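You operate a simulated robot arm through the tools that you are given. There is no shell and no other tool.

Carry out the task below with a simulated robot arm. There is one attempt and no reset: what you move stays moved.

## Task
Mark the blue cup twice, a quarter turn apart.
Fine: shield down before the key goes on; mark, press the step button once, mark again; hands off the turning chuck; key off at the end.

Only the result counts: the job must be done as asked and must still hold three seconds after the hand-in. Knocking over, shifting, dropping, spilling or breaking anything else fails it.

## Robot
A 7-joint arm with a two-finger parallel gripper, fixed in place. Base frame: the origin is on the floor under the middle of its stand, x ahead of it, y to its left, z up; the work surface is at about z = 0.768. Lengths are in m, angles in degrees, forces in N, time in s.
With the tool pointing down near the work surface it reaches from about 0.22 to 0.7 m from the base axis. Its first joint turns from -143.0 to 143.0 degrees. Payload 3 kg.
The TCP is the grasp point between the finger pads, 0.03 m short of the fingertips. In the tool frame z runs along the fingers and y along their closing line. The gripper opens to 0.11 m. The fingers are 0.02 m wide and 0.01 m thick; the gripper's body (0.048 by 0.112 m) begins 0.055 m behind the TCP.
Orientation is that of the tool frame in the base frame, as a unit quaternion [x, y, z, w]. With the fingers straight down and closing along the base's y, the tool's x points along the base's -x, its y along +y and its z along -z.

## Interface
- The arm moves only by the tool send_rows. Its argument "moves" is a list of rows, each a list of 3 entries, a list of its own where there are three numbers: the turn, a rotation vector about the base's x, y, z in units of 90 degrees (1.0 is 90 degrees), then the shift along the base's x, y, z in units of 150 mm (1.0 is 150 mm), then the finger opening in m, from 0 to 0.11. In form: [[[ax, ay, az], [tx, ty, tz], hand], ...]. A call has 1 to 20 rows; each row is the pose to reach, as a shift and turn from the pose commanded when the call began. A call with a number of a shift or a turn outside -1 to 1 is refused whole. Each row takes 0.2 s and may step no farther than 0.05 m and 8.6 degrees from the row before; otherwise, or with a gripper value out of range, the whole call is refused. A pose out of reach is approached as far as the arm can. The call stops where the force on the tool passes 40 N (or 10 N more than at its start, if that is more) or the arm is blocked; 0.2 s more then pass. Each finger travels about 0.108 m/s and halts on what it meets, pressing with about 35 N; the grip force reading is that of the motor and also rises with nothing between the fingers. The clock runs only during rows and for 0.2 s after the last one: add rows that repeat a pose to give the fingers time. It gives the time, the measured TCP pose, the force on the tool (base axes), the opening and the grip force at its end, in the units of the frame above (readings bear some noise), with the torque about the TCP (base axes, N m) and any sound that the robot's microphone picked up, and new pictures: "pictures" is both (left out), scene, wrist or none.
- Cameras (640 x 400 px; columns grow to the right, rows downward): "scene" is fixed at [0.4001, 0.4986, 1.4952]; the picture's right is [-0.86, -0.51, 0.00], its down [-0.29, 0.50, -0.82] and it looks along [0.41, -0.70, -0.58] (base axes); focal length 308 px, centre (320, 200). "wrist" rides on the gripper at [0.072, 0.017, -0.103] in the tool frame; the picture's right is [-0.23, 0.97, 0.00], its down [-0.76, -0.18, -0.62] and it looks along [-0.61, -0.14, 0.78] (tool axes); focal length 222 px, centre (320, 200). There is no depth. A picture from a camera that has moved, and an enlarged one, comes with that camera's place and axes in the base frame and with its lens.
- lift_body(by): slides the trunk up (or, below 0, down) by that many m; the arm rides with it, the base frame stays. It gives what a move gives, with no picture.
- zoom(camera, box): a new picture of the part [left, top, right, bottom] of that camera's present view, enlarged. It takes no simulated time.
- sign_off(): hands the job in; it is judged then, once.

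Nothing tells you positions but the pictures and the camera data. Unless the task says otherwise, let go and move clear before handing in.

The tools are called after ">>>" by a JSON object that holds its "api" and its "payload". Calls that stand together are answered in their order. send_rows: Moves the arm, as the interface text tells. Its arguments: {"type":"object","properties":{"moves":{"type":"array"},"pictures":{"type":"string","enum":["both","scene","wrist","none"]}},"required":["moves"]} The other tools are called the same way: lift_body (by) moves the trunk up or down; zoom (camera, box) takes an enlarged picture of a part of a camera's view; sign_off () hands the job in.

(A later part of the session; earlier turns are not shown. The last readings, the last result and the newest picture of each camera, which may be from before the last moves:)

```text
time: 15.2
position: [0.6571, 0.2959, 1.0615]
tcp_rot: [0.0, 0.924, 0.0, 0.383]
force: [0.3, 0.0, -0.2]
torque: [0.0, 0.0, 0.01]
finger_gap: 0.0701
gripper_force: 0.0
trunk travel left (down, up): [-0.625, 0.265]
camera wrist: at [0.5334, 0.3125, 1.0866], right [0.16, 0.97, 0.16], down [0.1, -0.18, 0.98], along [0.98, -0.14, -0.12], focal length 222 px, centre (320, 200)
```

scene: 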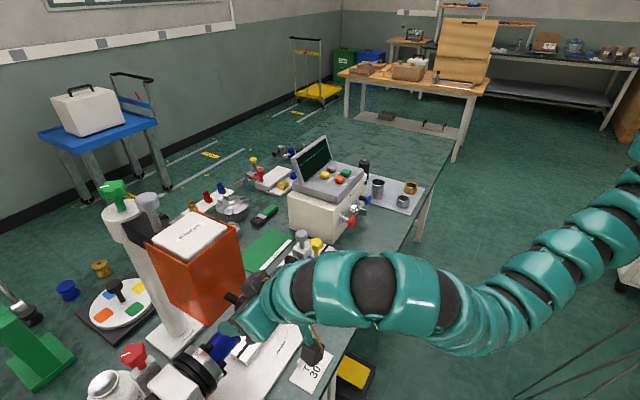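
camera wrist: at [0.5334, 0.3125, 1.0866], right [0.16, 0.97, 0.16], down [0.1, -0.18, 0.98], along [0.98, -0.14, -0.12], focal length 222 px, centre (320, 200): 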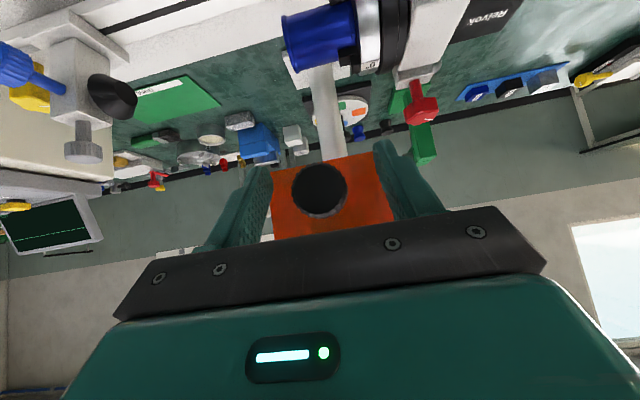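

The knob face is about 10 mm beyond the TCP; I'll nudge slightly forward and up so the pads overlap the knob, then close.

>>> {"api": "send_rows", "payload": {"moves": [[[0, 0, 0], [0.05, 0, 0.08], 0.07], [[0, 0, 0], [0.05, 0, 0.08], 0.03], [[0, 0, 0], [0.05, 0, 0.08], 0.03], [[0, 0, 0], [0.05, 0, 0.08], 0.03]]}}

```text
time: 16.2
position: [0.6644, 0.2959, 1.075]
tcp_rot: [0.0, 0.924, -0.001, 0.383]
force: [1.4, -3.2, 1.6]
torque: [-0.04, 0.03, 0.05]
finger_gap: 0.0315
gripper_force: 9.9
trunk travel left (down, up): [-0.625, 0.265]
camera wrist: at [0.5399, 0.3119, 1.0995], right [0.16, 0.97, 0.16], down [0.1, -0.18, 0.98], along [0.98, -0.14, -0.12], focal length 222 px, centre (320, 200)
```

scene: 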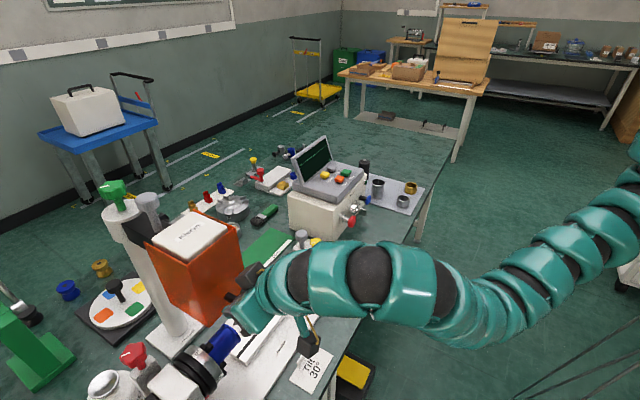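
wrist: 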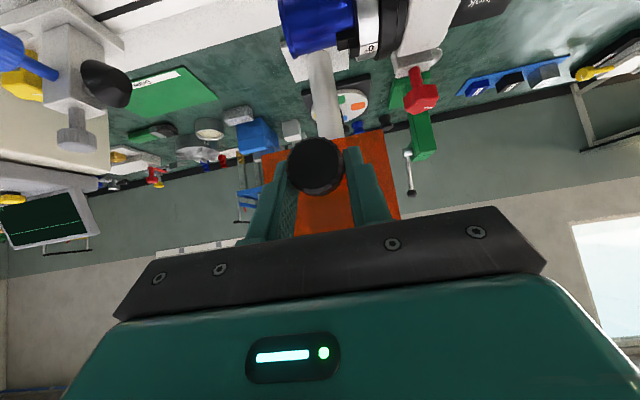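

The fingers hold the knob (31.5 mm). Gripping firmer and pulling down gently, watching the force.

>>> {"api": "send_rows", "payload": {"moves": [[[0, 0, 0], [0, 0, 0], 0.02], [[0, 0, 0], [0, 0, -0.05], 0.02], [[0, 0, 0], [0, 0, -0.1], 0.02], [[0, 0, 0], [0, 0, -0.15], 0.02]]}}

```text
time: 17.2
position: [0.6646, 0.295, 1.0512]
tcp_rot: [0.0, 0.924, -0.002, 0.383]
force: [5.0, -2.2, 1.7]
torque: [-0.14, -1.06, 0.26]
finger_gap: 0.0311
gripper_force: 45.4
trunk travel left (down, up): [-0.625, 0.265]
camera wrist: at [0.5399, 0.3119, 1.0759], right [0.16, 0.97, 0.16], down [0.1, -0.18, 0.98], along [0.98, -0.14, -0.12], focal length 222 px, centre (320, 200)
```

scene: 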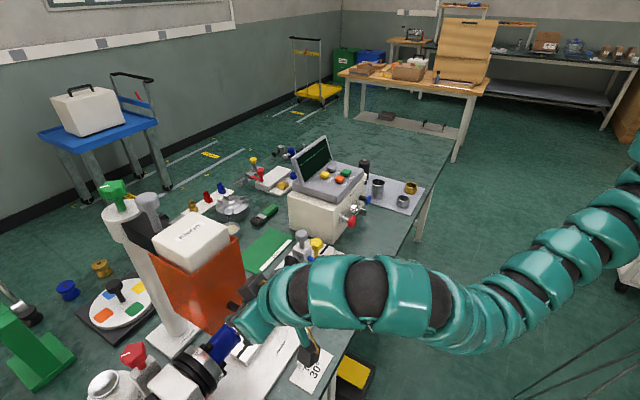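
wrist: 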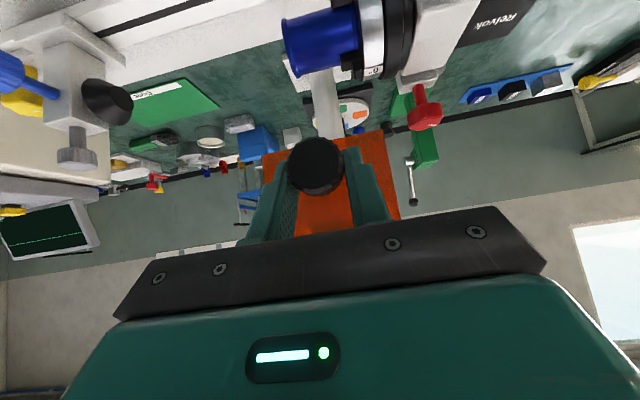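

The shield follows (the head now sticks out above it) with very little force. Continuing down in small steps.

>>> {"api": "send_rows", "payload": {"moves": [[[0, 0, 0], [0, 0, -0.06], 0.02], [[0, 0, 0], [0, 0, -0.12], 0.02], [[0, 0, 0], [0, 0, -0.18], 0.02], [[0, 0, 0], [0, 0, -0.24], 0.02], [[0, 0, 0], [0, 0, -0.3], 0.02]]}}

```text
time: 18.4
position: [0.6634, 0.2951, 1.0081]
tcp_rot: [0.001, 0.924, -0.001, 0.383]
force: [3.7, -5.9, 1.4]
torque: [-0.06, -1.14, 0.29]
finger_gap: 0.0312
gripper_force: 45.7
trunk travel left (down, up): [-0.625, 0.265]
camera wrist: at [0.5398, 0.3119, 1.0318], right [0.16, 0.97, 0.16], down [0.1, -0.18, 0.98], along [0.98, -0.14, -0.12], focal length 222 px, centre (320, 200)
```

scene: 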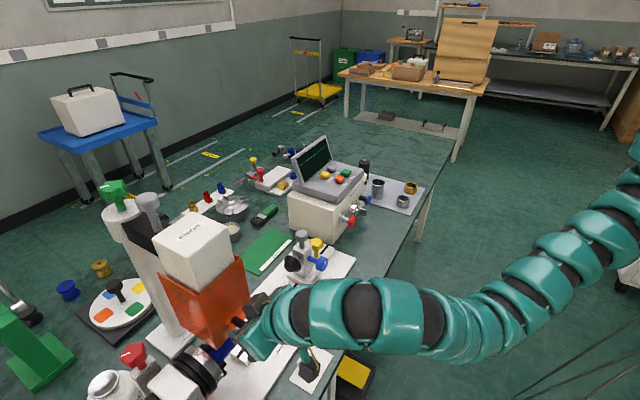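
wrist: 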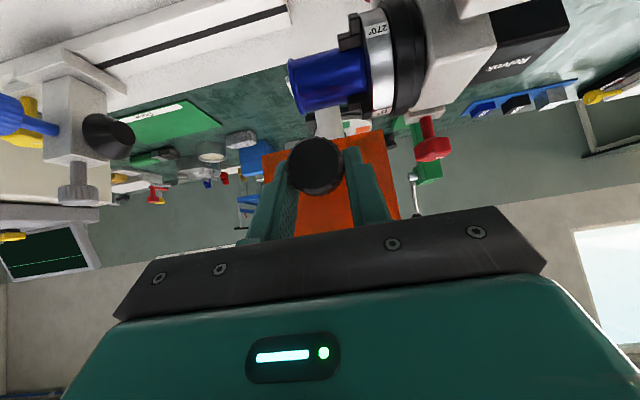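

Still free-moving; shield bottom now about z=0.97. Continuing in small steps while watching the force.

>>> {"api": "send_rows", "payload": {"moves": [[[0, 0, 0], [0, 0, -0.05], 0.02], [[0, 0, 0], [0, 0, -0.1], 0.02], [[0, 0, 0], [0, 0, -0.15], 0.02]]}}

```text
time: 19.2
position: [0.6631, 0.2949, 0.9923]
tcp_rot: [0.002, 0.922, 0.003, 0.388]
force: [10.3, 0.2, 33.1]
torque: [-0.01, 0.12, 0.23]
finger_gap: 0.0316
gripper_force: 45.7
trunk travel left (down, up): [-0.625, 0.265]
camera wrist: at [0.5389, 0.3116, 1.0156], right [0.16, 0.97, 0.17], down [0.09, -0.18, 0.98], along [0.98, -0.14, -0.11], focal length 222 px, centre (320, 200)
```

scene: 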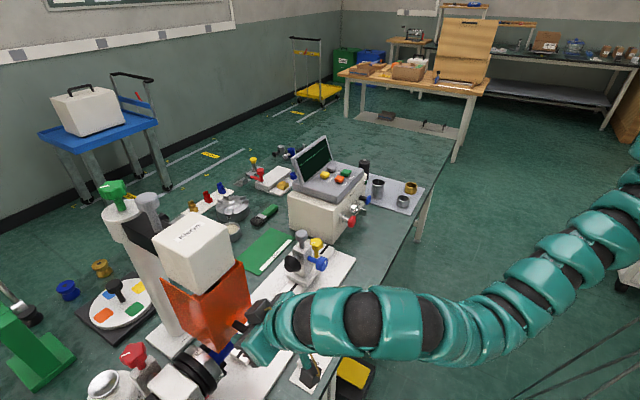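
wrist: 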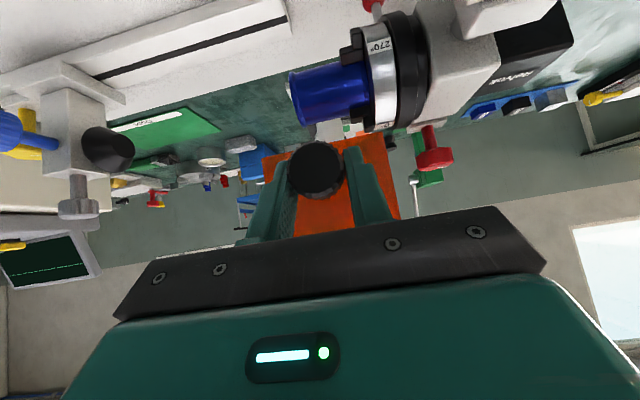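

Force rose to 33 N: the shield reached its lower stop after ~83 mm of travel. Checking that it isn't resting on the cup before releasing.

>>> {"api": "zoom", "payload": {"camera": "scene", "box": [140, 210, 300, 400]}}

>>> {"api": "zoom", "payload": {"camera": "wrist", "box": [260, 0, 460, 220]}}

```text
2.11 times, centred on (220, 305) of scene
camera zoom: at [0.4001, 0.4986, 1.4952], right [-0.86, -0.51, 0.0], down [-0.29, 0.5, -0.82], along [0.41, -0.7, -0.58], focal length 647 px, centre (530, -21)
```

zoom: 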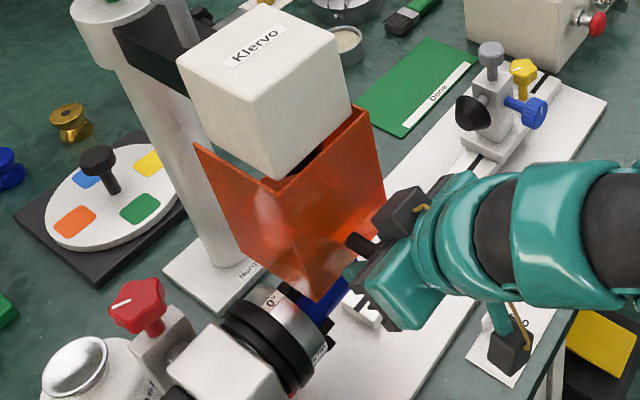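

```text
1.82 times, centred on (360, 110) of wrist
camera zoom: at [0.5389, 0.3116, 1.0156], right [0.16, 0.97, 0.17], down [0.09, -0.18, 0.98], along [0.98, -0.14, -0.11], focal length 404 px, centre (247, 364)
```

zoom: 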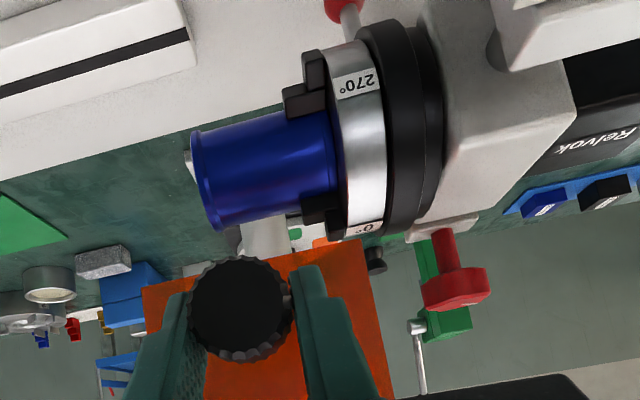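

The shield is at its lower stop with clear space above cup and jaws. Relaxing the downward push, opening, and backing straight off.

>>> {"api": "send_rows", "payload": {"moves": [[[0, 0, 0], [0, 0, 0.03], 0.02], [[0, 0, 0], [0, 0, 0.03], 0.05], [[0, 0, 0], [0, 0, 0.03], 0.07], [[0, 0, 0], [0, 0, 0.03], 0.07]]}}

>>> {"api": "send_rows", "payload": {"moves": [[[0, 0, 0], [-0.15, 0, 0.1], 0.07], [[0, 0, 0], [-0.4, 0, 0.2], 0.07], [[0, 0, 0], [-0.7, 0, 0.3], 0.07], [[0, 0, 0], [-1.0, 0, 0.4], 0.07]]}}

```text
time: 20.2
position: [0.663, 0.2954, 0.9892]
tcp_rot: [0.0, 0.924, -0.001, 0.382]
force: [-0.4, 0.6, -1.0]
torque: [0.01, 0.02, -0.01]
finger_gap: 0.07
gripper_force: 0.0
trunk travel left (down, up): [-0.625, 0.265]
camera wrist: at [0.5393, 0.3125, 1.0137], right [0.16, 0.97, 0.16], down [0.1, -0.18, 0.98], along [0.98, -0.14, -0.12], focal length 222 px, centre (320, 200)
```

scene: 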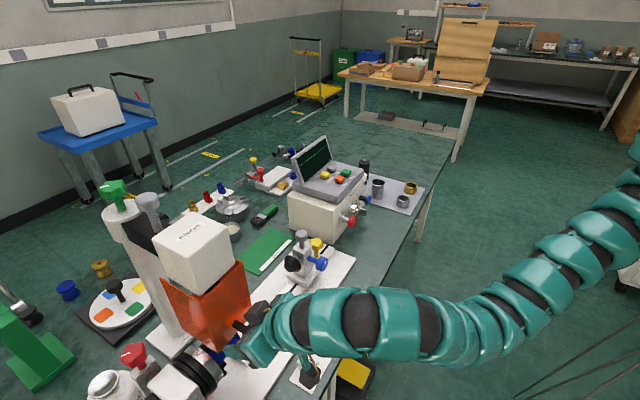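
wrist: 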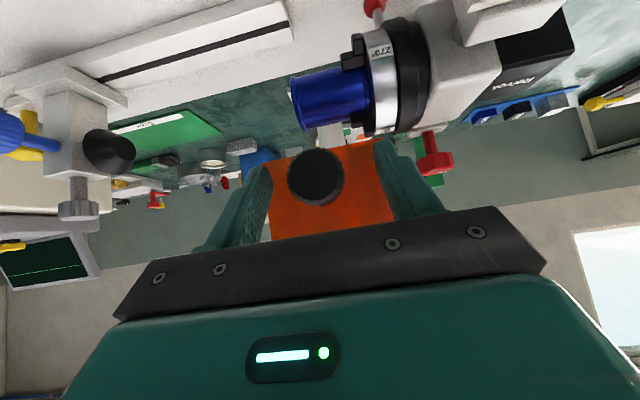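

```text
time: 21.2
position: [0.5134, 0.2963, 1.0495]
tcp_rot: [0.0, 0.924, 0.0, 0.383]
force: [-1.2, -1.2, -0.6]
torque: [0.03, -0.03, 0.0]
finger_gap: 0.0705
gripper_force: 0.0
trunk travel left (down, up): [-0.625, 0.265]
camera wrist: at [0.3884, 0.3126, 1.074], right [0.16, 0.97, 0.16], down [0.1, -0.18, 0.98], along [0.98, -0.14, -0.12], focal length 222 px, centre (320, 200)
```

scene: 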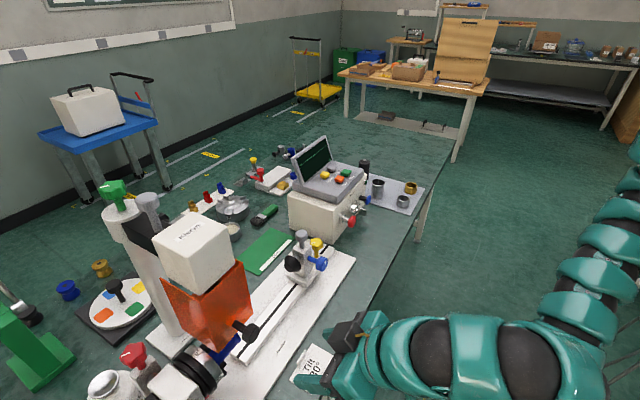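
wrist: 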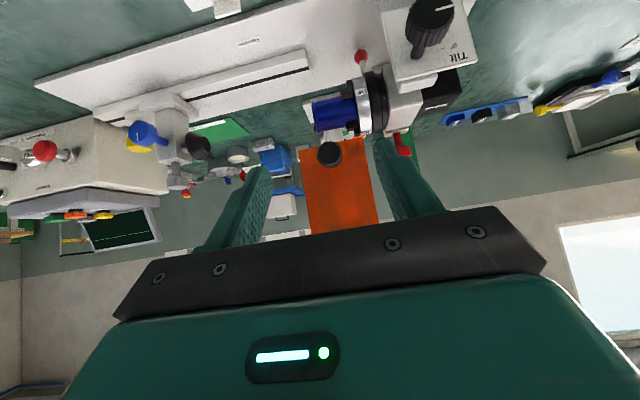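

The shield stays down. From here the tilt dial is visible; I'll double check it, then move to the console.

>>> {"api": "zoom", "payload": {"camera": "wrist", "box": [370, 0, 490, 90]}}

>>> {"api": "zoom", "payload": {"camera": "wrist", "box": [280, 40, 440, 180]}}

>>> {"api": "zoom", "payload": {"camera": "wrist", "box": [0, 110, 200, 250]}}

```text
4.44 times, centred on (430, 45) of wrist
camera zoom: at [0.3884, 0.3126, 1.074], right [0.16, 0.97, 0.16], down [0.1, -0.18, 0.98], along [0.98, -0.14, -0.12], focal length 987 px, centre (-169, 889)
```

zoom: 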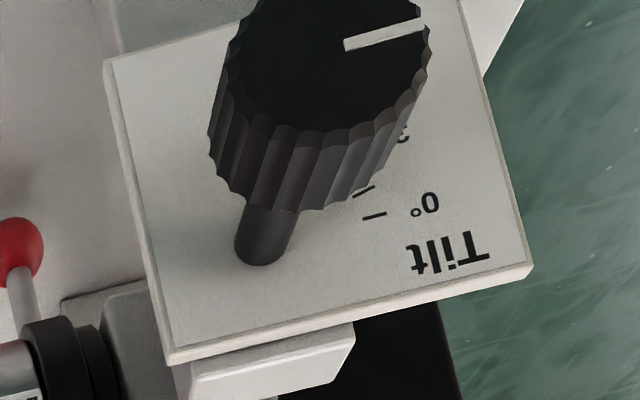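

```text
2.86 times, centred on (360, 110) of wrist
camera zoom: at [0.3884, 0.3126, 1.074], right [0.16, 0.97, 0.16], down [0.1, -0.18, 0.98], along [0.98, -0.14, -0.12], focal length 635 px, centre (206, 457)
```

zoom: 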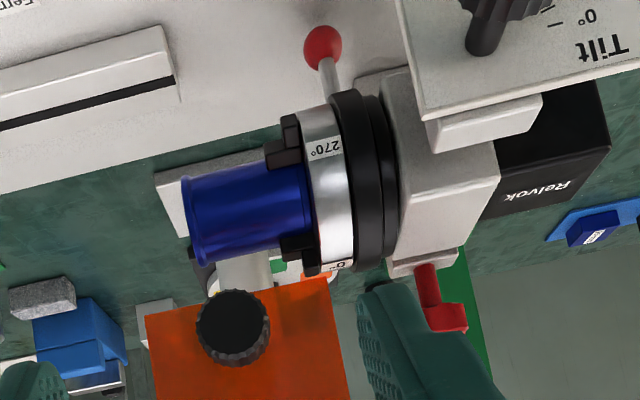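

```text
2.86 times, centred on (100, 180) of wrist
camera zoom: at [0.3884, 0.3126, 1.074], right [0.16, 0.97, 0.16], down [0.1, -0.18, 0.98], along [0.98, -0.14, -0.12], focal length 635 px, centre (949, 257)
```

zoom: 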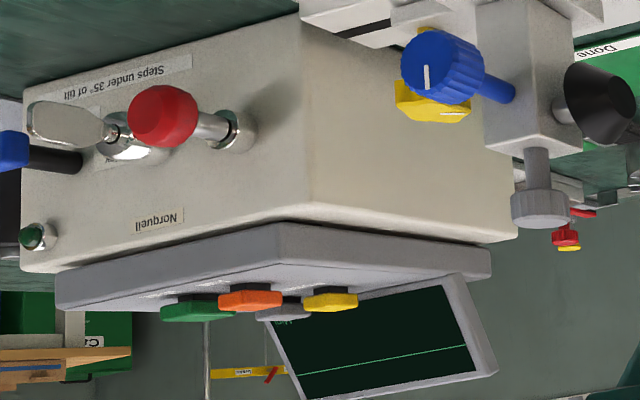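

Tilt is at 0°, shield down. Key bow is at about (0.712, -0.317, 0.833), Step button face at (0.716, -0.394, 0.837), Mark at about (0.79, -0.346, 0.95). Moving across in front of the table to the console with the tool high.

>>> {"api": "send_rows", "payload": {"moves": [[[0, 0, 0], [0, -0.3, 0], 0.07], [[0, 0, 0], [0, -0.6, 0], 0.07], [[0, 0, 0], [0, -0.9, 0], 0.07], [[0, 0, 0], [0, -1.0, 0], 0.07]], "pictures": "none"}}

>>> {"api": "send_rows", "payload": {"moves": [[[0, 0, 0], [0, -0.3, 0], 0.07], [[0, 0, 0], [0, -0.6, 0], 0.07], [[0, 0, 0], [0, -0.9, 0], 0.07], [[0, 0, 0], [0, -1.0, 0], 0.07]], "pictures": "none"}}

>>> {"api": "send_rows", "payload": {"moves": [[[0, 0, 0], [0, -0.3, 0], 0.07], [[0, 0, 0], [0, -0.6, 0], 0.07], [[0, 0, 0], [0, -0.9, 0], 0.07], [[0, 0, 0], [0, -1.0, 0], 0.07]], "pictures": "both"}}

```text
time: 22.2
position: [0.5126, 0.146, 1.0483]
tcp_rot: [-0.001, 0.924, 0.0, 0.383]
force: [0.3, -0.3, 0.2]
torque: [-0.02, 0.0, -0.02]
finger_gap: 0.0702
gripper_force: 0.0
trunk travel left (down, up): [-0.625, 0.265]
```

```text
time: 23.2
position: [0.5452, 0.0246, 1.061]
tcp_rot: [0.0, 0.924, -0.002, 0.383]
force: [0.6, -1.1, 0.3]
torque: [-0.02, 0.05, 0.01]
finger_gap: 0.0698
gripper_force: 0.1
out of reach, approached as far as the arm can: row 2, 3, 4
trunk travel left (down, up): [-0.625, 0.265]
```

```text
time: 24.2
position: [0.5933, -0.0546, 1.0787]
tcp_rot: [0.0, 0.924, -0.001, 0.382]
force: [0.5, 0.0, 1.0]
torque: [0.02, 0.01, 0.0]
finger_gap: 0.0699
gripper_force: 0.0
out of reach, approached as far as the arm can: row 1, 2, 3, 4
trunk travel left (down, up): [-0.625, 0.265]
camera wrist: at [0.4689, -0.038, 1.1041], right [0.16, 0.97, 0.16], down [0.1, -0.18, 0.98], along [0.98, -0.14, -0.12], focal length 222 px, centre (320, 200)
```

scene: 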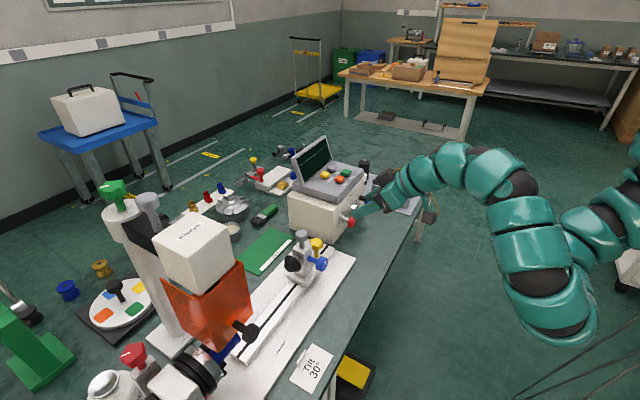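
wrist: 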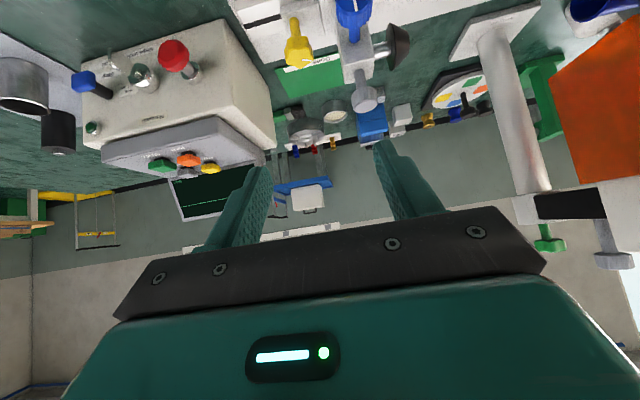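

At this tilt the arm hits an inner-radius limit near y≈0, pushing x outward; fine, since the console is farther out. Continuing toward y≈-0.31 at x≈0.59.

>>> {"api": "send_rows", "payload": {"moves": [[[0, 0, 0], [0, -0.3, 0], 0.07], [[0, 0, 0], [0, -0.6, 0], 0.07], [[0, 0, 0], [0, -0.9, 0], 0.07], [[0, 0, 0], [0, -1.0, 0], 0.07]], "pictures": "none"}}

>>> {"api": "send_rows", "payload": {"moves": [[[0, 0, 0], [0, -0.25, -0.1], 0.07], [[0, 0, 0], [0, -0.5, -0.2], 0.07], [[0, 0, 0], [0, -0.75, -0.4], 0.07]], "pictures": "both"}}

```text
time: 25.2
position: [0.6147, -0.1773, 1.1141]
tcp_rot: [-0.001, 0.924, 0.0, 0.383]
force: [-0.3, -0.5, 0.4]
torque: [0.02, 0.03, -0.01]
finger_gap: 0.0702
gripper_force: 0.0
out of reach, approached as far as the arm can: row 1, 2, 3, 4
trunk travel left (down, up): [-0.625, 0.265]
```

```text
time: 26.0
position: [0.6141, -0.2803, 1.1024]
tcp_rot: [0.001, 0.924, -0.006, 0.383]
force: [-0.7, 0.9, 1.2]
torque: [0.0, 0.03, -0.05]
finger_gap: 0.0697
gripper_force: 0.0
out of reach, approached as far as the arm can: row 1, 2, 3
trunk travel left (down, up): [-0.625, 0.265]
camera wrist: at [0.4903, -0.2627, 1.1258], right [0.16, 0.97, 0.15], down [0.09, -0.17, 0.98], along [0.98, -0.15, -0.12], focal length 222 px, centre (320, 200)
```

scene: 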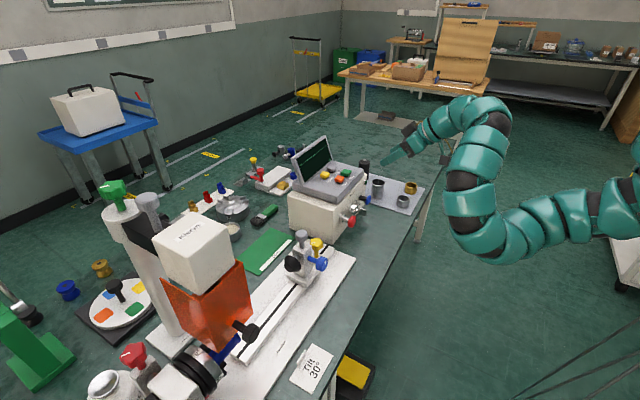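
wrist: 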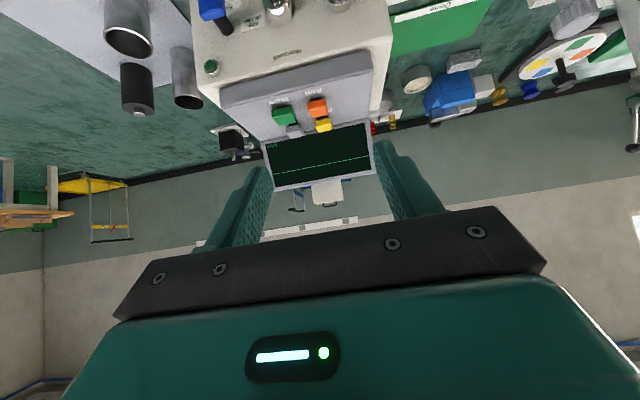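

The limit looks like a wrist-roll limit: yaw is restricted on this side with the camera under the tool. Rolling the tool about its own axis (camera to the side, then on top) should free it, and also keep the camera clear of the bench when gripping the key. Rolling 90° first in clear air.

>>> {"api": "send_rows", "payload": {"moves": [[[0.064, 0, -0.064], [-0.02, 0, 0.02], 0.07], [[0.128, 0, -0.128], [-0.02, 0, 0.02], 0.07], [[0.192, 0, -0.192], [-0.02, 0, 0.02], 0.07], [[0.256, 0, -0.256], [-0.02, 0, 0.02], 0.07], [[0.32, 0, -0.32], [-0.02, 0, 0.02], 0.07], [[0.384, 0, -0.384], [-0.02, 0, 0.02], 0.07], [[0.448, 0, -0.448], [-0.02, 0, 0.02], 0.07], [[0.512, 0, -0.512], [-0.02, 0, 0.02], 0.07], [[0.576, 0, -0.576], [-0.02, 0, 0.02], 0.07], [[0.64, 0, -0.64], [-0.02, 0, 0.02], 0.07], [[0.704, 0, -0.704], [-0.02, 0, 0.02], 0.07]]}}

```text
time: 28.4
position: [0.6155, -0.2798, 1.1027]
tcp_rot: [0.653, 0.653, 0.267, 0.275]
force: [0.5, 0.0, 0.3]
torque: [-0.04, -0.01, 0.0]
finger_gap: 0.07
gripper_force: 0.0
out of reach, approached as far as the arm can: row 1, 2, 3, 4, 5, 6, 7, 8, 9, 10, 11
trunk travel left (down, up): [-0.625, 0.265]
camera wrist: at [0.5535, -0.2072, 1.1895], right [0.69, -0.22, 0.69], down [-0.57, -0.76, 0.32], along [0.45, -0.62, -0.65], focal length 222 px, centre (320, 200)
```

scene: 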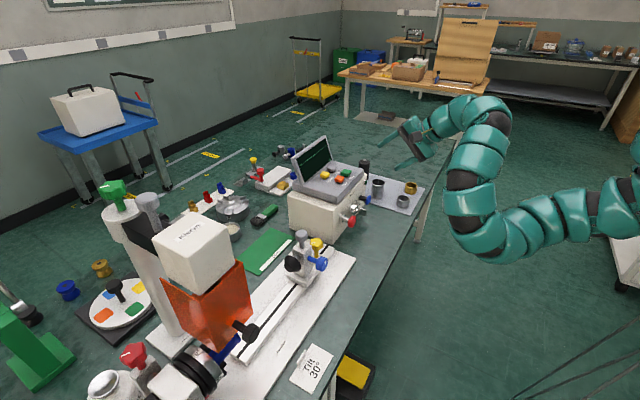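
wrist: 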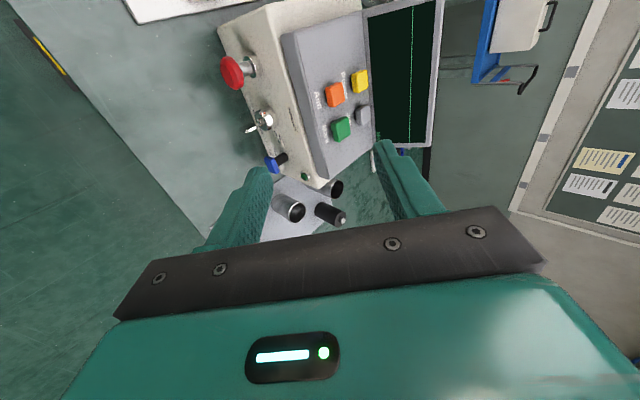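

The roll works freely and the position stayed put. Continuing the roll another 90° so the camera ends up on top of the tool.

>>> {"api": "send_rows", "payload": {"moves": [[[0.064, 0, -0.064], [0, 0, 0], 0.07], [[0.128, 0, -0.128], [0, 0, 0], 0.07], [[0.192, 0, -0.192], [0, 0, 0], 0.07], [[0.256, 0, -0.256], [0, 0, 0], 0.07], [[0.32, 0, -0.32], [0, 0, 0], 0.07], [[0.384, 0, -0.384], [0, 0, 0], 0.07], [[0.448, 0, -0.448], [0, 0, 0], 0.07], [[0.512, 0, -0.512], [0, 0, 0], 0.07], [[0.576, 0, -0.576], [0, 0, 0], 0.07], [[0.64, 0, -0.64], [0, 0, 0], 0.07], [[0.704, 0, -0.704], [0, 0, 0], 0.07]]}}

```text
time: 30.8
position: [0.6157, -0.2779, 1.1011]
tcp_rot: [0.924, 0.007, 0.382, 0.006]
force: [0.4, 0.5, -0.4]
torque: [0.01, 0.01, 0.0]
finger_gap: 0.07
gripper_force: 0.1
out of reach, approached as far as the arm can: row 8, 9, 10, 11
trunk travel left (down, up): [-0.625, 0.265]
camera wrist: at [0.5937, -0.293, 1.2287], right [-0.15, -0.98, -0.15], down [-0.98, 0.17, -0.1], along [0.12, 0.13, -0.98], focal length 222 px, centre (320, 200)
```

scene: 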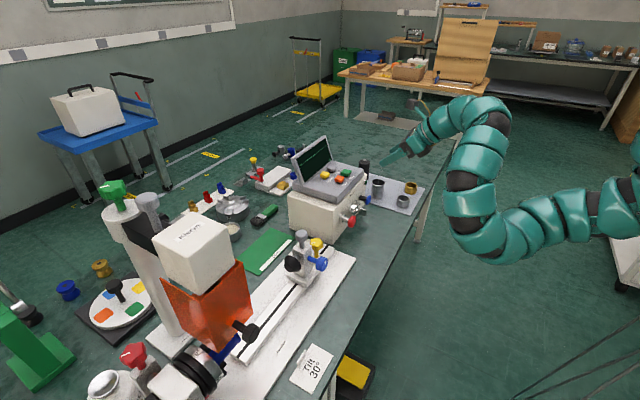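
wrist: 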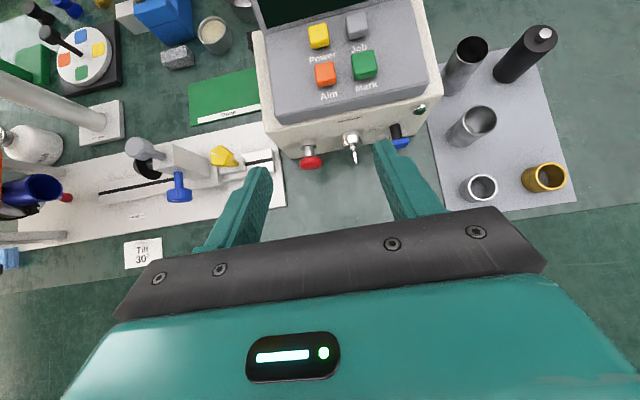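

Now the camera is on top and sees the whole bench upright. Zooming on the console's front controls from above.

>>> {"api": "zoom", "payload": {"camera": "wrist", "box": [250, 0, 450, 180]}}

>>> {"api": "zoom", "payload": {"camera": "wrist", "box": [290, 100, 420, 180]}}

```text
2.22 times, centred on (350, 90) of wrist
camera zoom: at [0.5937, -0.293, 1.2287], right [-0.15, -0.98, -0.15], down [-0.98, 0.17, -0.1], along [0.12, 0.13, -0.98], focal length 494 px, centre (253, 444)
```

zoom: 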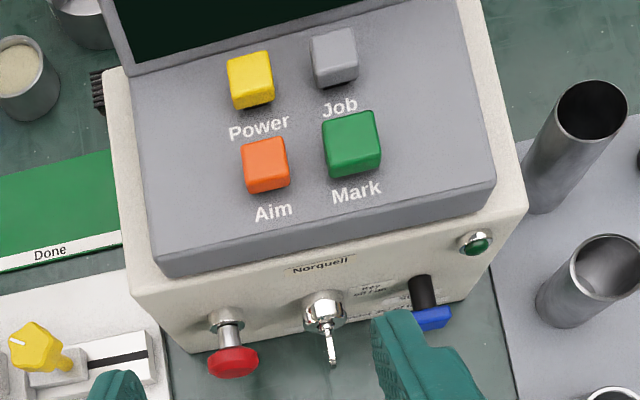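

```text
4.92 times, centred on (355, 140) of wrist
camera zoom: at [0.5937, -0.293, 1.2287], right [-0.15, -0.98, -0.15], down [-0.98, 0.17, -0.1], along [0.12, 0.13, -0.98], focal length 1094 px, centre (148, 495)
```

zoom: 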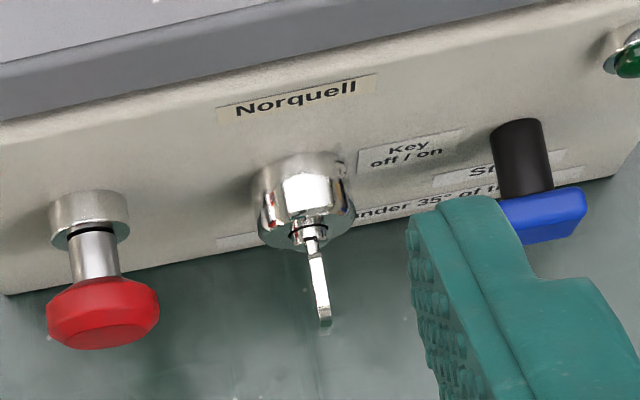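

Key: thin vertical plate from x≈0.695 to 0.725 at y≈-0.315, z≈0.833; panel yawed only ~4°. I'll pitch the fingers toward horizontal while descending in front of the panel.

>>> {"api": "send_rows", "payload": {"moves": [[[0, -0.08, 0], [0.0, -0.05, -0.2], 0.07], [[0, -0.16, 0], [0.0, -0.1, -0.4], 0.07], [[0, -0.24, 0], [0.0, -0.15, -0.6], 0.07], [[0, -0.3, 0], [0.0, -0.2, -0.8], 0.07]]}}

```text
time: 31.8
position: [0.6441, -0.3628, 1.1703]
tcp_rot: [0.847, 0.003, 0.531, 0.014]
force: [-0.8, -1.1, -0.3]
torque: [0.02, -0.05, 0.04]
finger_gap: 0.07
gripper_force: 0.0
out of reach, approached as far as the arm can: row 1, 2, 3, 4
trunk travel left (down, up): [-0.625, 0.265]
camera wrist: at [0.5838, -0.3766, 1.283], right [-0.11, -0.98, -0.18], down [-0.89, 0.18, -0.42], along [0.44, 0.11, -0.89], focal length 222 px, centre (320, 200)
```

scene: 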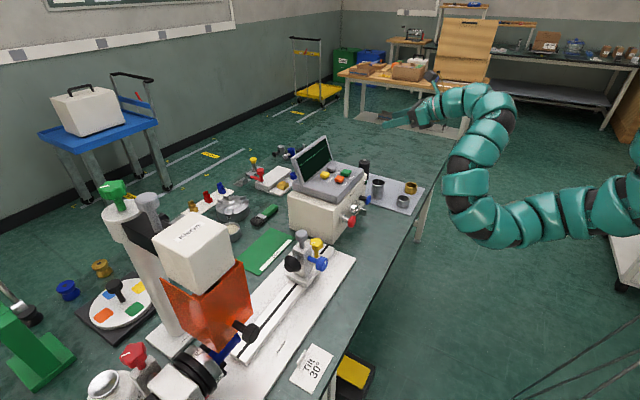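
wrist: 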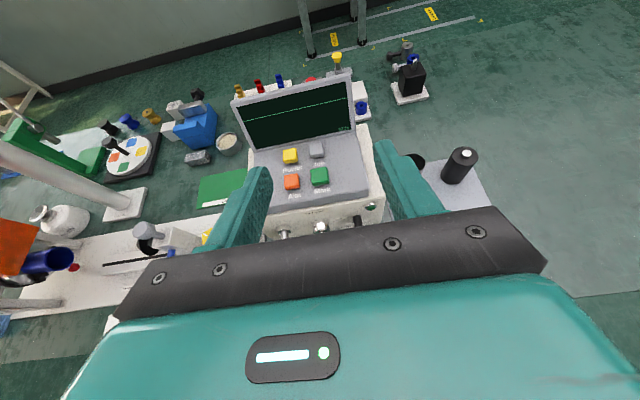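

The tool can't go lower with this arm shape at this trunk height (it kept rising instead), so the trunk should come down with the arm as it is. Path below the gripper (x≤0.675) is clear in front of the panel, elbow clear of the table edge. Backing off slightly, then lowering.

>>> {"api": "lift_body", "payload": {"by": -0.15}}

>>> {"api": "send_rows", "payload": {"moves": [[[0, 0, 0], [0, 0.05, 0], 0.07]]}}

```text
time: 33.5
position: [0.6451, -0.3603, 1.0206]
tcp_rot: [0.848, 0.003, 0.53, 0.015]
force: [0.2, -0.4, -0.7]
torque: [0.0, 0.03, 0.01]
finger_gap: 0.07
gripper_force: 0.0
trunk travel left (down, up): [-0.475, 0.415]
```

```text
time: 33.9
position: [0.6474, -0.3536, 1.0213]
tcp_rot: [0.848, 0.003, 0.529, 0.016]
force: [-0.9, 0.3, 0.6]
torque: [0.0, 0.01, 0.03]
finger_gap: 0.0699
gripper_force: 0.1
trunk travel left (down, up): [-0.475, 0.415]
camera wrist: at [0.5865, -0.3664, 1.1345], right [-0.11, -0.98, -0.18], down [-0.89, 0.17, -0.42], along [0.44, 0.11, -0.89], focal length 222 px, centre (320, 200)
```

scene: 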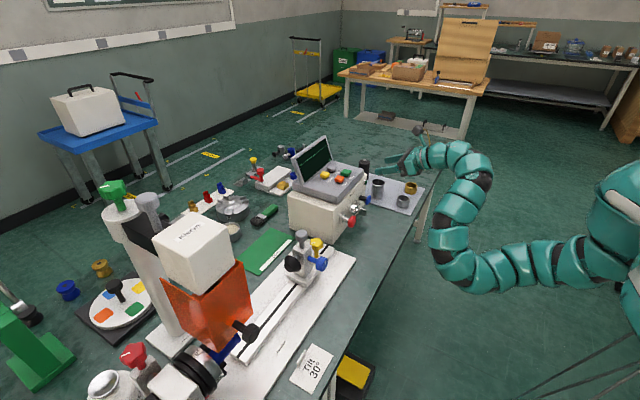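
wrist: 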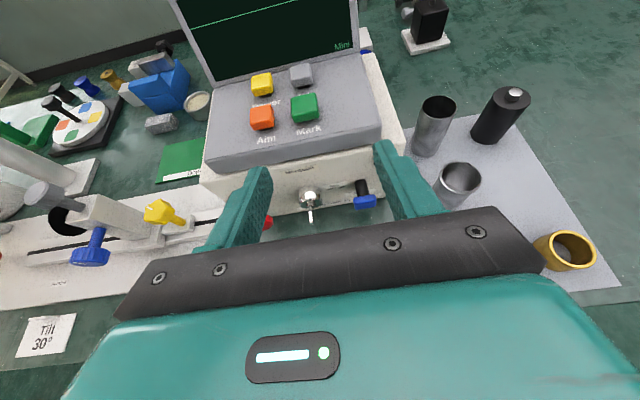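

Good view and the arm is healthy. Lowering the trunk a bit more to bring the gripper to key height, still 40 mm in front of the controls.

>>> {"api": "lift_body", "payload": {"by": -0.15}}

>>> {"api": "send_rows", "payload": {"moves": [[[0, 0, 0], [-0.1, 0.1, 0], 0.06], [[0, 0, 0], [-0.15, 0.2, 0], 0.05]]}}

```text
time: 35.7
position: [0.6476, -0.3521, 0.871]
tcp_rot: [0.848, 0.003, 0.529, 0.016]
force: [0.0, 0.0, -0.2]
torque: [-0.01, -0.02, 0.01]
finger_gap: 0.0702
gripper_force: 0.0
trunk travel left (down, up): [-0.325, 0.565]
```

```text
time: 36.3
position: [0.648, -0.3458, 0.8761]
tcp_rot: [0.849, 0.003, 0.528, 0.015]
force: [0.3, -0.7, 0.2]
torque: [0.01, 0.03, -0.05]
finger_gap: 0.0501
gripper_force: 0.1
out of reach, approached as far as the arm can: row 1, 2
trunk travel left (down, up): [-0.325, 0.565]
camera wrist: at [0.5871, -0.3593, 0.9903], right [-0.11, -0.98, -0.18], down [-0.89, 0.17, -0.41], along [0.44, 0.11, -0.89], focal length 222 px, centre (320, 200)
```

scene: 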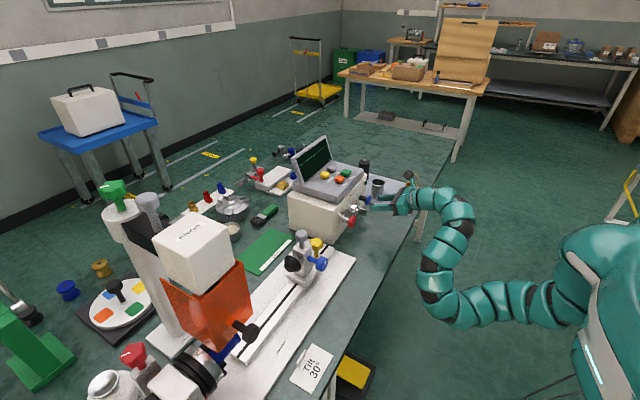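
wrist: 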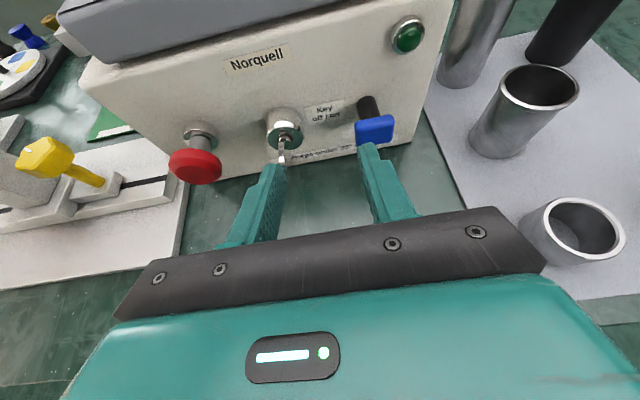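

Excellent view of the key, stop and Step button. Key is about 30 mm to the left of the gripper centre; shifting left in small steps.

>>> {"api": "send_rows", "payload": {"moves": [[[0, 0, 0], [0, 0.07, 0], 0.05], [[0, 0, 0], [0, 0.14, 0], 0.05], [[0, 0, 0], [0, 0.2, 0], 0.05]]}}

```text
time: 37.1
position: [0.6556, -0.3179, 0.8812]
tcp_rot: [0.848, 0.003, 0.529, 0.015]
force: [0.8, 1.0, -0.1]
torque: [-0.02, 0.05, 0.02]
finger_gap: 0.0499
gripper_force: 0.0
out of reach, approached as far as the arm can: row 2, 3
trunk travel left (down, up): [-0.325, 0.565]
camera wrist: at [0.5945, -0.3312, 0.9942], right [-0.11, -0.98, -0.18], down [-0.89, 0.17, -0.41], along [0.44, 0.11, -0.89], focal length 222 px, centre (320, 200)
```

scene: 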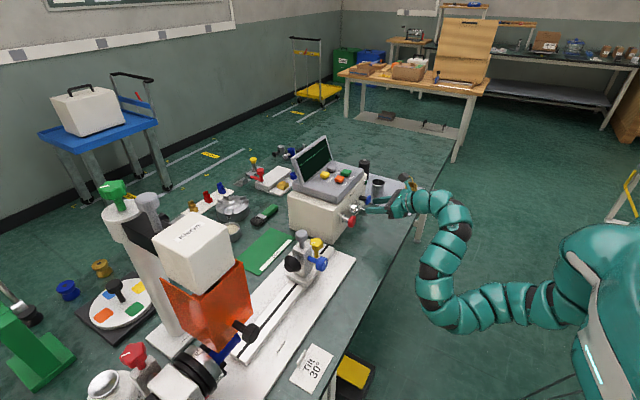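
wrist: 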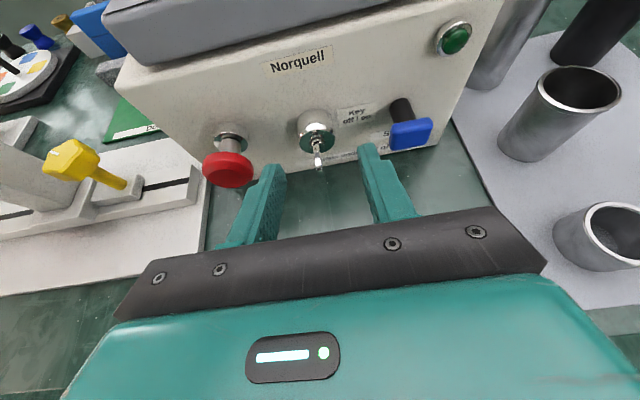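

>>> {"api": "zoom", "payload": {"camera": "wrist", "box": [200, 70, 460, 230]}}

>>> {"api": "zoom", "payload": {"camera": "scene", "box": [330, 170, 450, 250]}}

```text
2.46 times, centred on (330, 150) of wrist
camera zoom: at [0.5945, -0.3312, 0.9942], right [-0.11, -0.98, -0.18], down [-0.89, 0.17, -0.41], along [0.44, 0.11, -0.89], focal length 547 px, centre (295, 323)
```

zoom: 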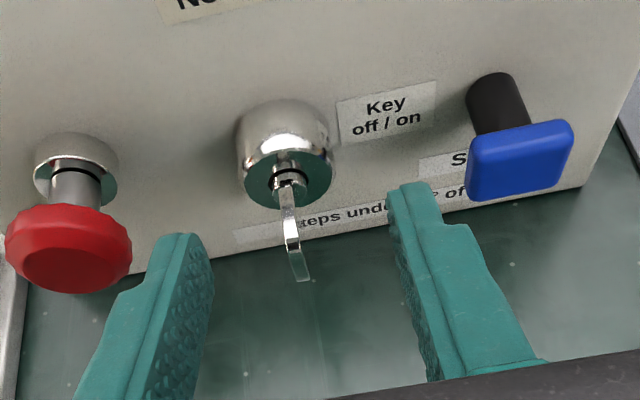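

```text
5.00 times, centred on (390, 210) of scene
camera zoom: at [0.4001, 0.4986, 1.4952], right [-0.86, -0.51, 0.0], down [-0.29, 0.5, -0.82], along [0.41, -0.7, -0.58], focal length 1537 px, centre (-30, 150)
```

zoom: 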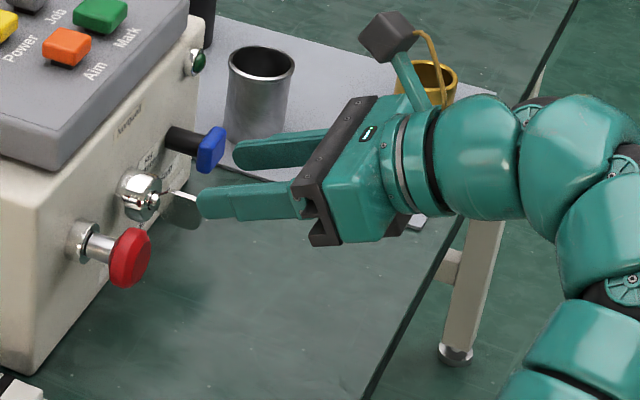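

The key (centre ≈ (0.707, -0.315, 0.832), plate vertical) is now between the open fingers, just ahead of the tips. Lowering the trunk 40 mm to key height, then easing forward around it.

>>> {"api": "lift_body", "payload": {"by": -0.042}}

>>> {"api": "send_rows", "payload": {"moves": [[[0, 0, 0], [0.1, 0.02, 0], 0.05], [[0, 0, 0], [0.2, 0.02, 0], 0.05], [[0, 0, 0], [0.26, 0.02, 0], 0.05]]}}

```text
time: 37.9
position: [0.6551, -0.3184, 0.8384]
tcp_rot: [0.849, 0.004, 0.528, 0.015]
force: [-0.7, -0.1, 0.3]
torque: [-0.03, -0.01, -0.03]
finger_gap: 0.0499
gripper_force: 0.0
trunk travel left (down, up): [-0.283, 0.607]
```

```text
time: 38.7
position: [0.6954, -0.3161, 0.8388]
tcp_rot: [0.849, 0.004, 0.529, 0.015]
force: [0.1, 0.6, -0.6]
torque: [0.02, -0.03, 0.03]
finger_gap: 0.0501
gripper_force: 0.0
trunk travel left (down, up): [-0.283, 0.607]
camera wrist: at [0.6343, -0.3279, 0.9522], right [-0.11, -0.98, -0.18], down [-0.89, 0.17, -0.41], along [0.44, 0.11, -0.89], focal length 222 px, centre (320, 200)
```

scene: 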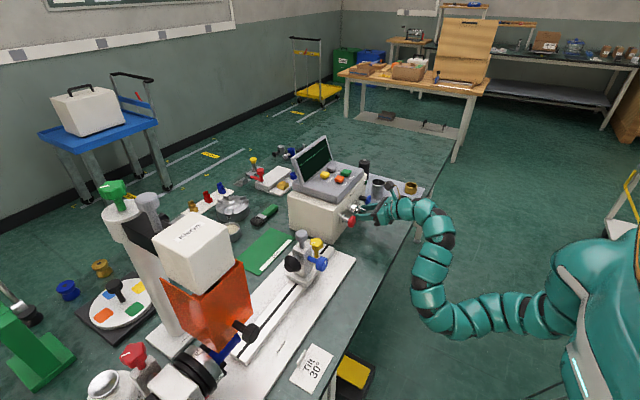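
wrist: 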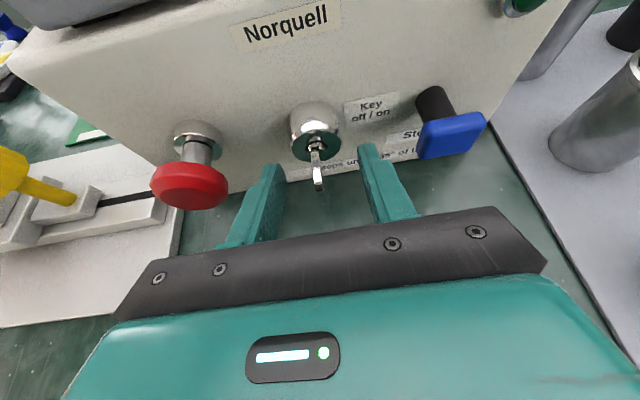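

>>> {"api": "zoom", "payload": {"camera": "wrist", "box": [240, 90, 400, 220]}}

>>> {"api": "zoom", "payload": {"camera": "scene", "box": [330, 180, 430, 245]}}

```text
3.08 times, centred on (320, 155) of wrist
camera zoom: at [0.6343, -0.3279, 0.9522], right [-0.11, -0.98, -0.18], down [-0.89, 0.17, -0.41], along [0.44, 0.11, -0.89], focal length 684 px, centre (320, 338)
```

zoom: 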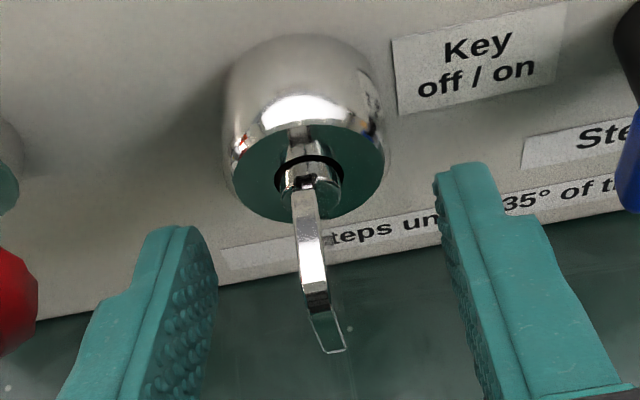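

```text
6.15 times, centred on (380, 212) of scene
camera zoom: at [0.4001, 0.4986, 1.4952], right [-0.86, -0.51, 0.0], down [-0.29, 0.5, -0.82], along [0.41, -0.7, -0.58], focal length 1892 px, centre (-49, 123)
```

zoom: 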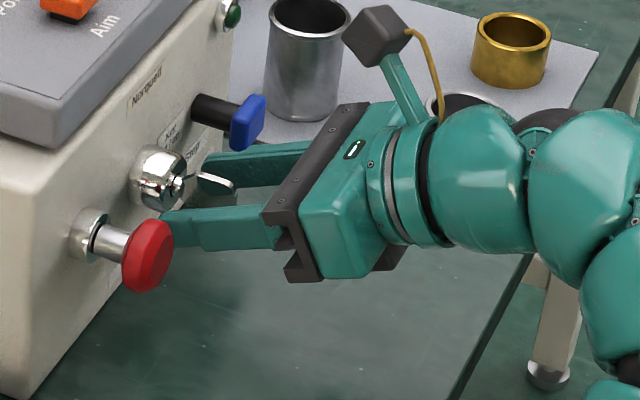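

The key sits ~3 mm left of centre and leans ~6° relative to the fingers. Small correction in yaw and y, then close on it.

>>> {"api": "send_rows", "payload": {"moves": [[[0, 0, 0.07], [0, 0.018, 0], 0.05], [[0, 0, 0.07], [0, 0.018, 0], 0.03], [[0, 0, 0.07], [0, 0.018, 0], 0.015]]}}

>>> {"api": "zoom", "payload": {"camera": "wrist", "box": [240, 90, 400, 220]}}

```text
time: 39.5
position: [0.6943, -0.3146, 0.8382]
tcp_rot: [0.848, 0.049, 0.528, -0.014]
force: [0.8, -9.2, -1.3]
torque: [-0.03, 0.01, -0.31]
finger_gap: 0.0194
gripper_force: 4.5
trunk travel left (down, up): [-0.283, 0.607]
camera wrist: at [0.635, -0.3344, 0.9516], right [-0.01, -0.98, -0.18], down [-0.91, 0.08, -0.41], along [0.42, 0.16, -0.89], focal length 222 px, centre (320, 200)
```

scene: 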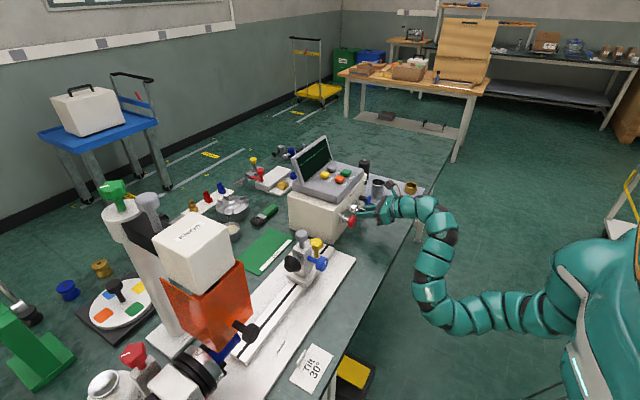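
wrist: 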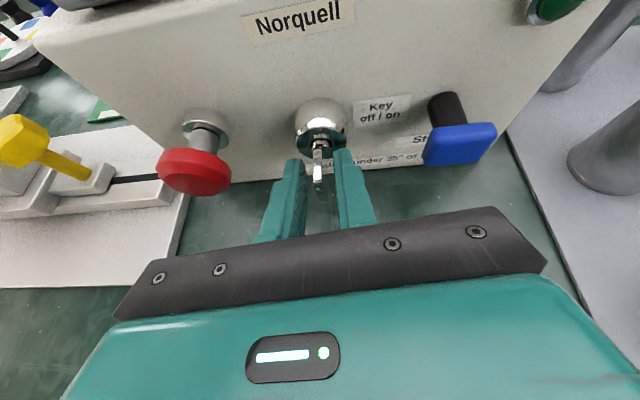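

```text
3.08 times, centred on (320, 155) of wrist
camera zoom: at [0.635, -0.3344, 0.9516], right [-0.01, -0.98, -0.18], down [-0.91, 0.08, -0.41], along [0.42, 0.16, -0.89], focal length 684 px, centre (320, 338)
```

zoom: 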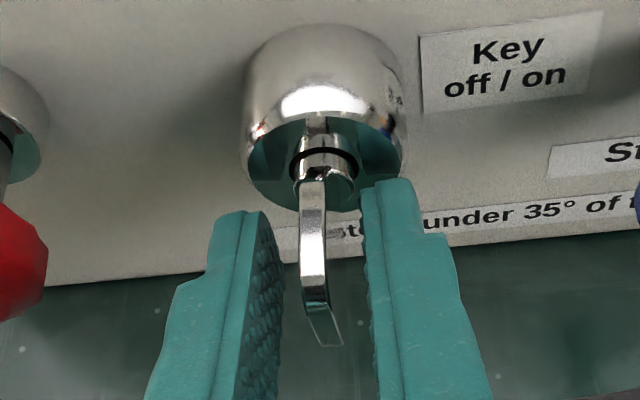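

A lateral force of ~9 N showed up while closing; I'll hold one beat and re-read before squeezing further.

>>> {"api": "send_rows", "payload": {"moves": [[[0, 0, 0], [0, 0, 0], 0.019], [[0, 0, 0], [0, 0, 0], 0.019]], "pictures": "none"}}

>>> {"api": "zoom", "payload": {"camera": "wrist", "box": [280, 120, 360, 200]}}

>>> {"api": "zoom", "payload": {"camera": "scene", "box": [340, 190, 400, 230]}}

```text
time: 40.1
position: [0.6941, -0.3134, 0.8382]
tcp_rot: [0.847, 0.05, 0.528, -0.015]
force: [-1.8, -8.0, -2.1]
torque: [-0.02, 0.09, -0.26]
finger_gap: 0.0227
gripper_force: 3.4
trunk travel left (down, up): [-0.283, 0.607]
```

```text
5.00 times, centred on (320, 160) of wrist
camera zoom: at [0.6354, -0.3331, 0.9516], right [0.0, -0.98, -0.18], down [-0.91, 0.08, -0.41], along [0.42, 0.16, -0.89], focal length 1111 px, centre (320, 400)
```

zoom: 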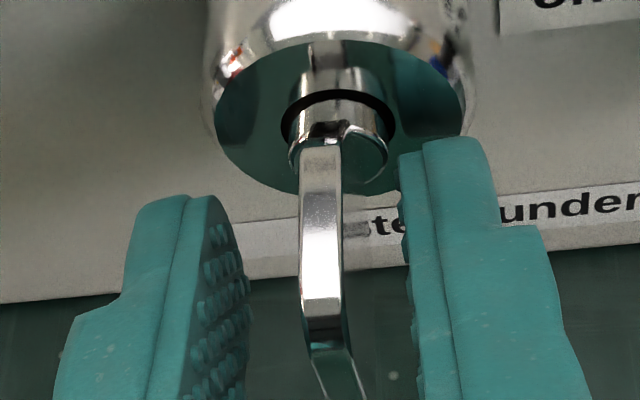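

```text
10.00 times, centred on (370, 210) of scene
camera zoom: at [0.4001, 0.4986, 1.4952], right [-0.86, -0.51, 0.0], down [-0.29, 0.5, -0.82], along [0.41, -0.7, -0.58], focal length 3074 px, centre (-180, 100)
```

zoom: 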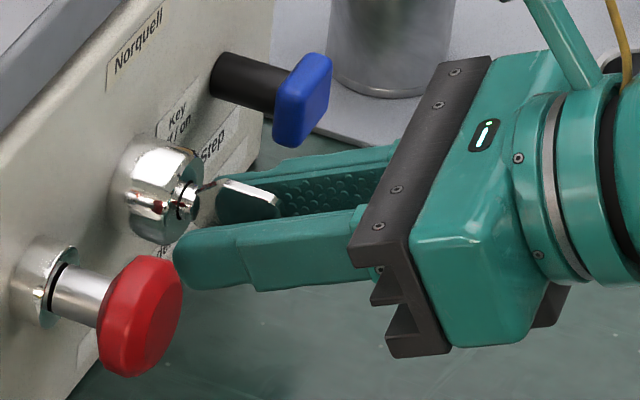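

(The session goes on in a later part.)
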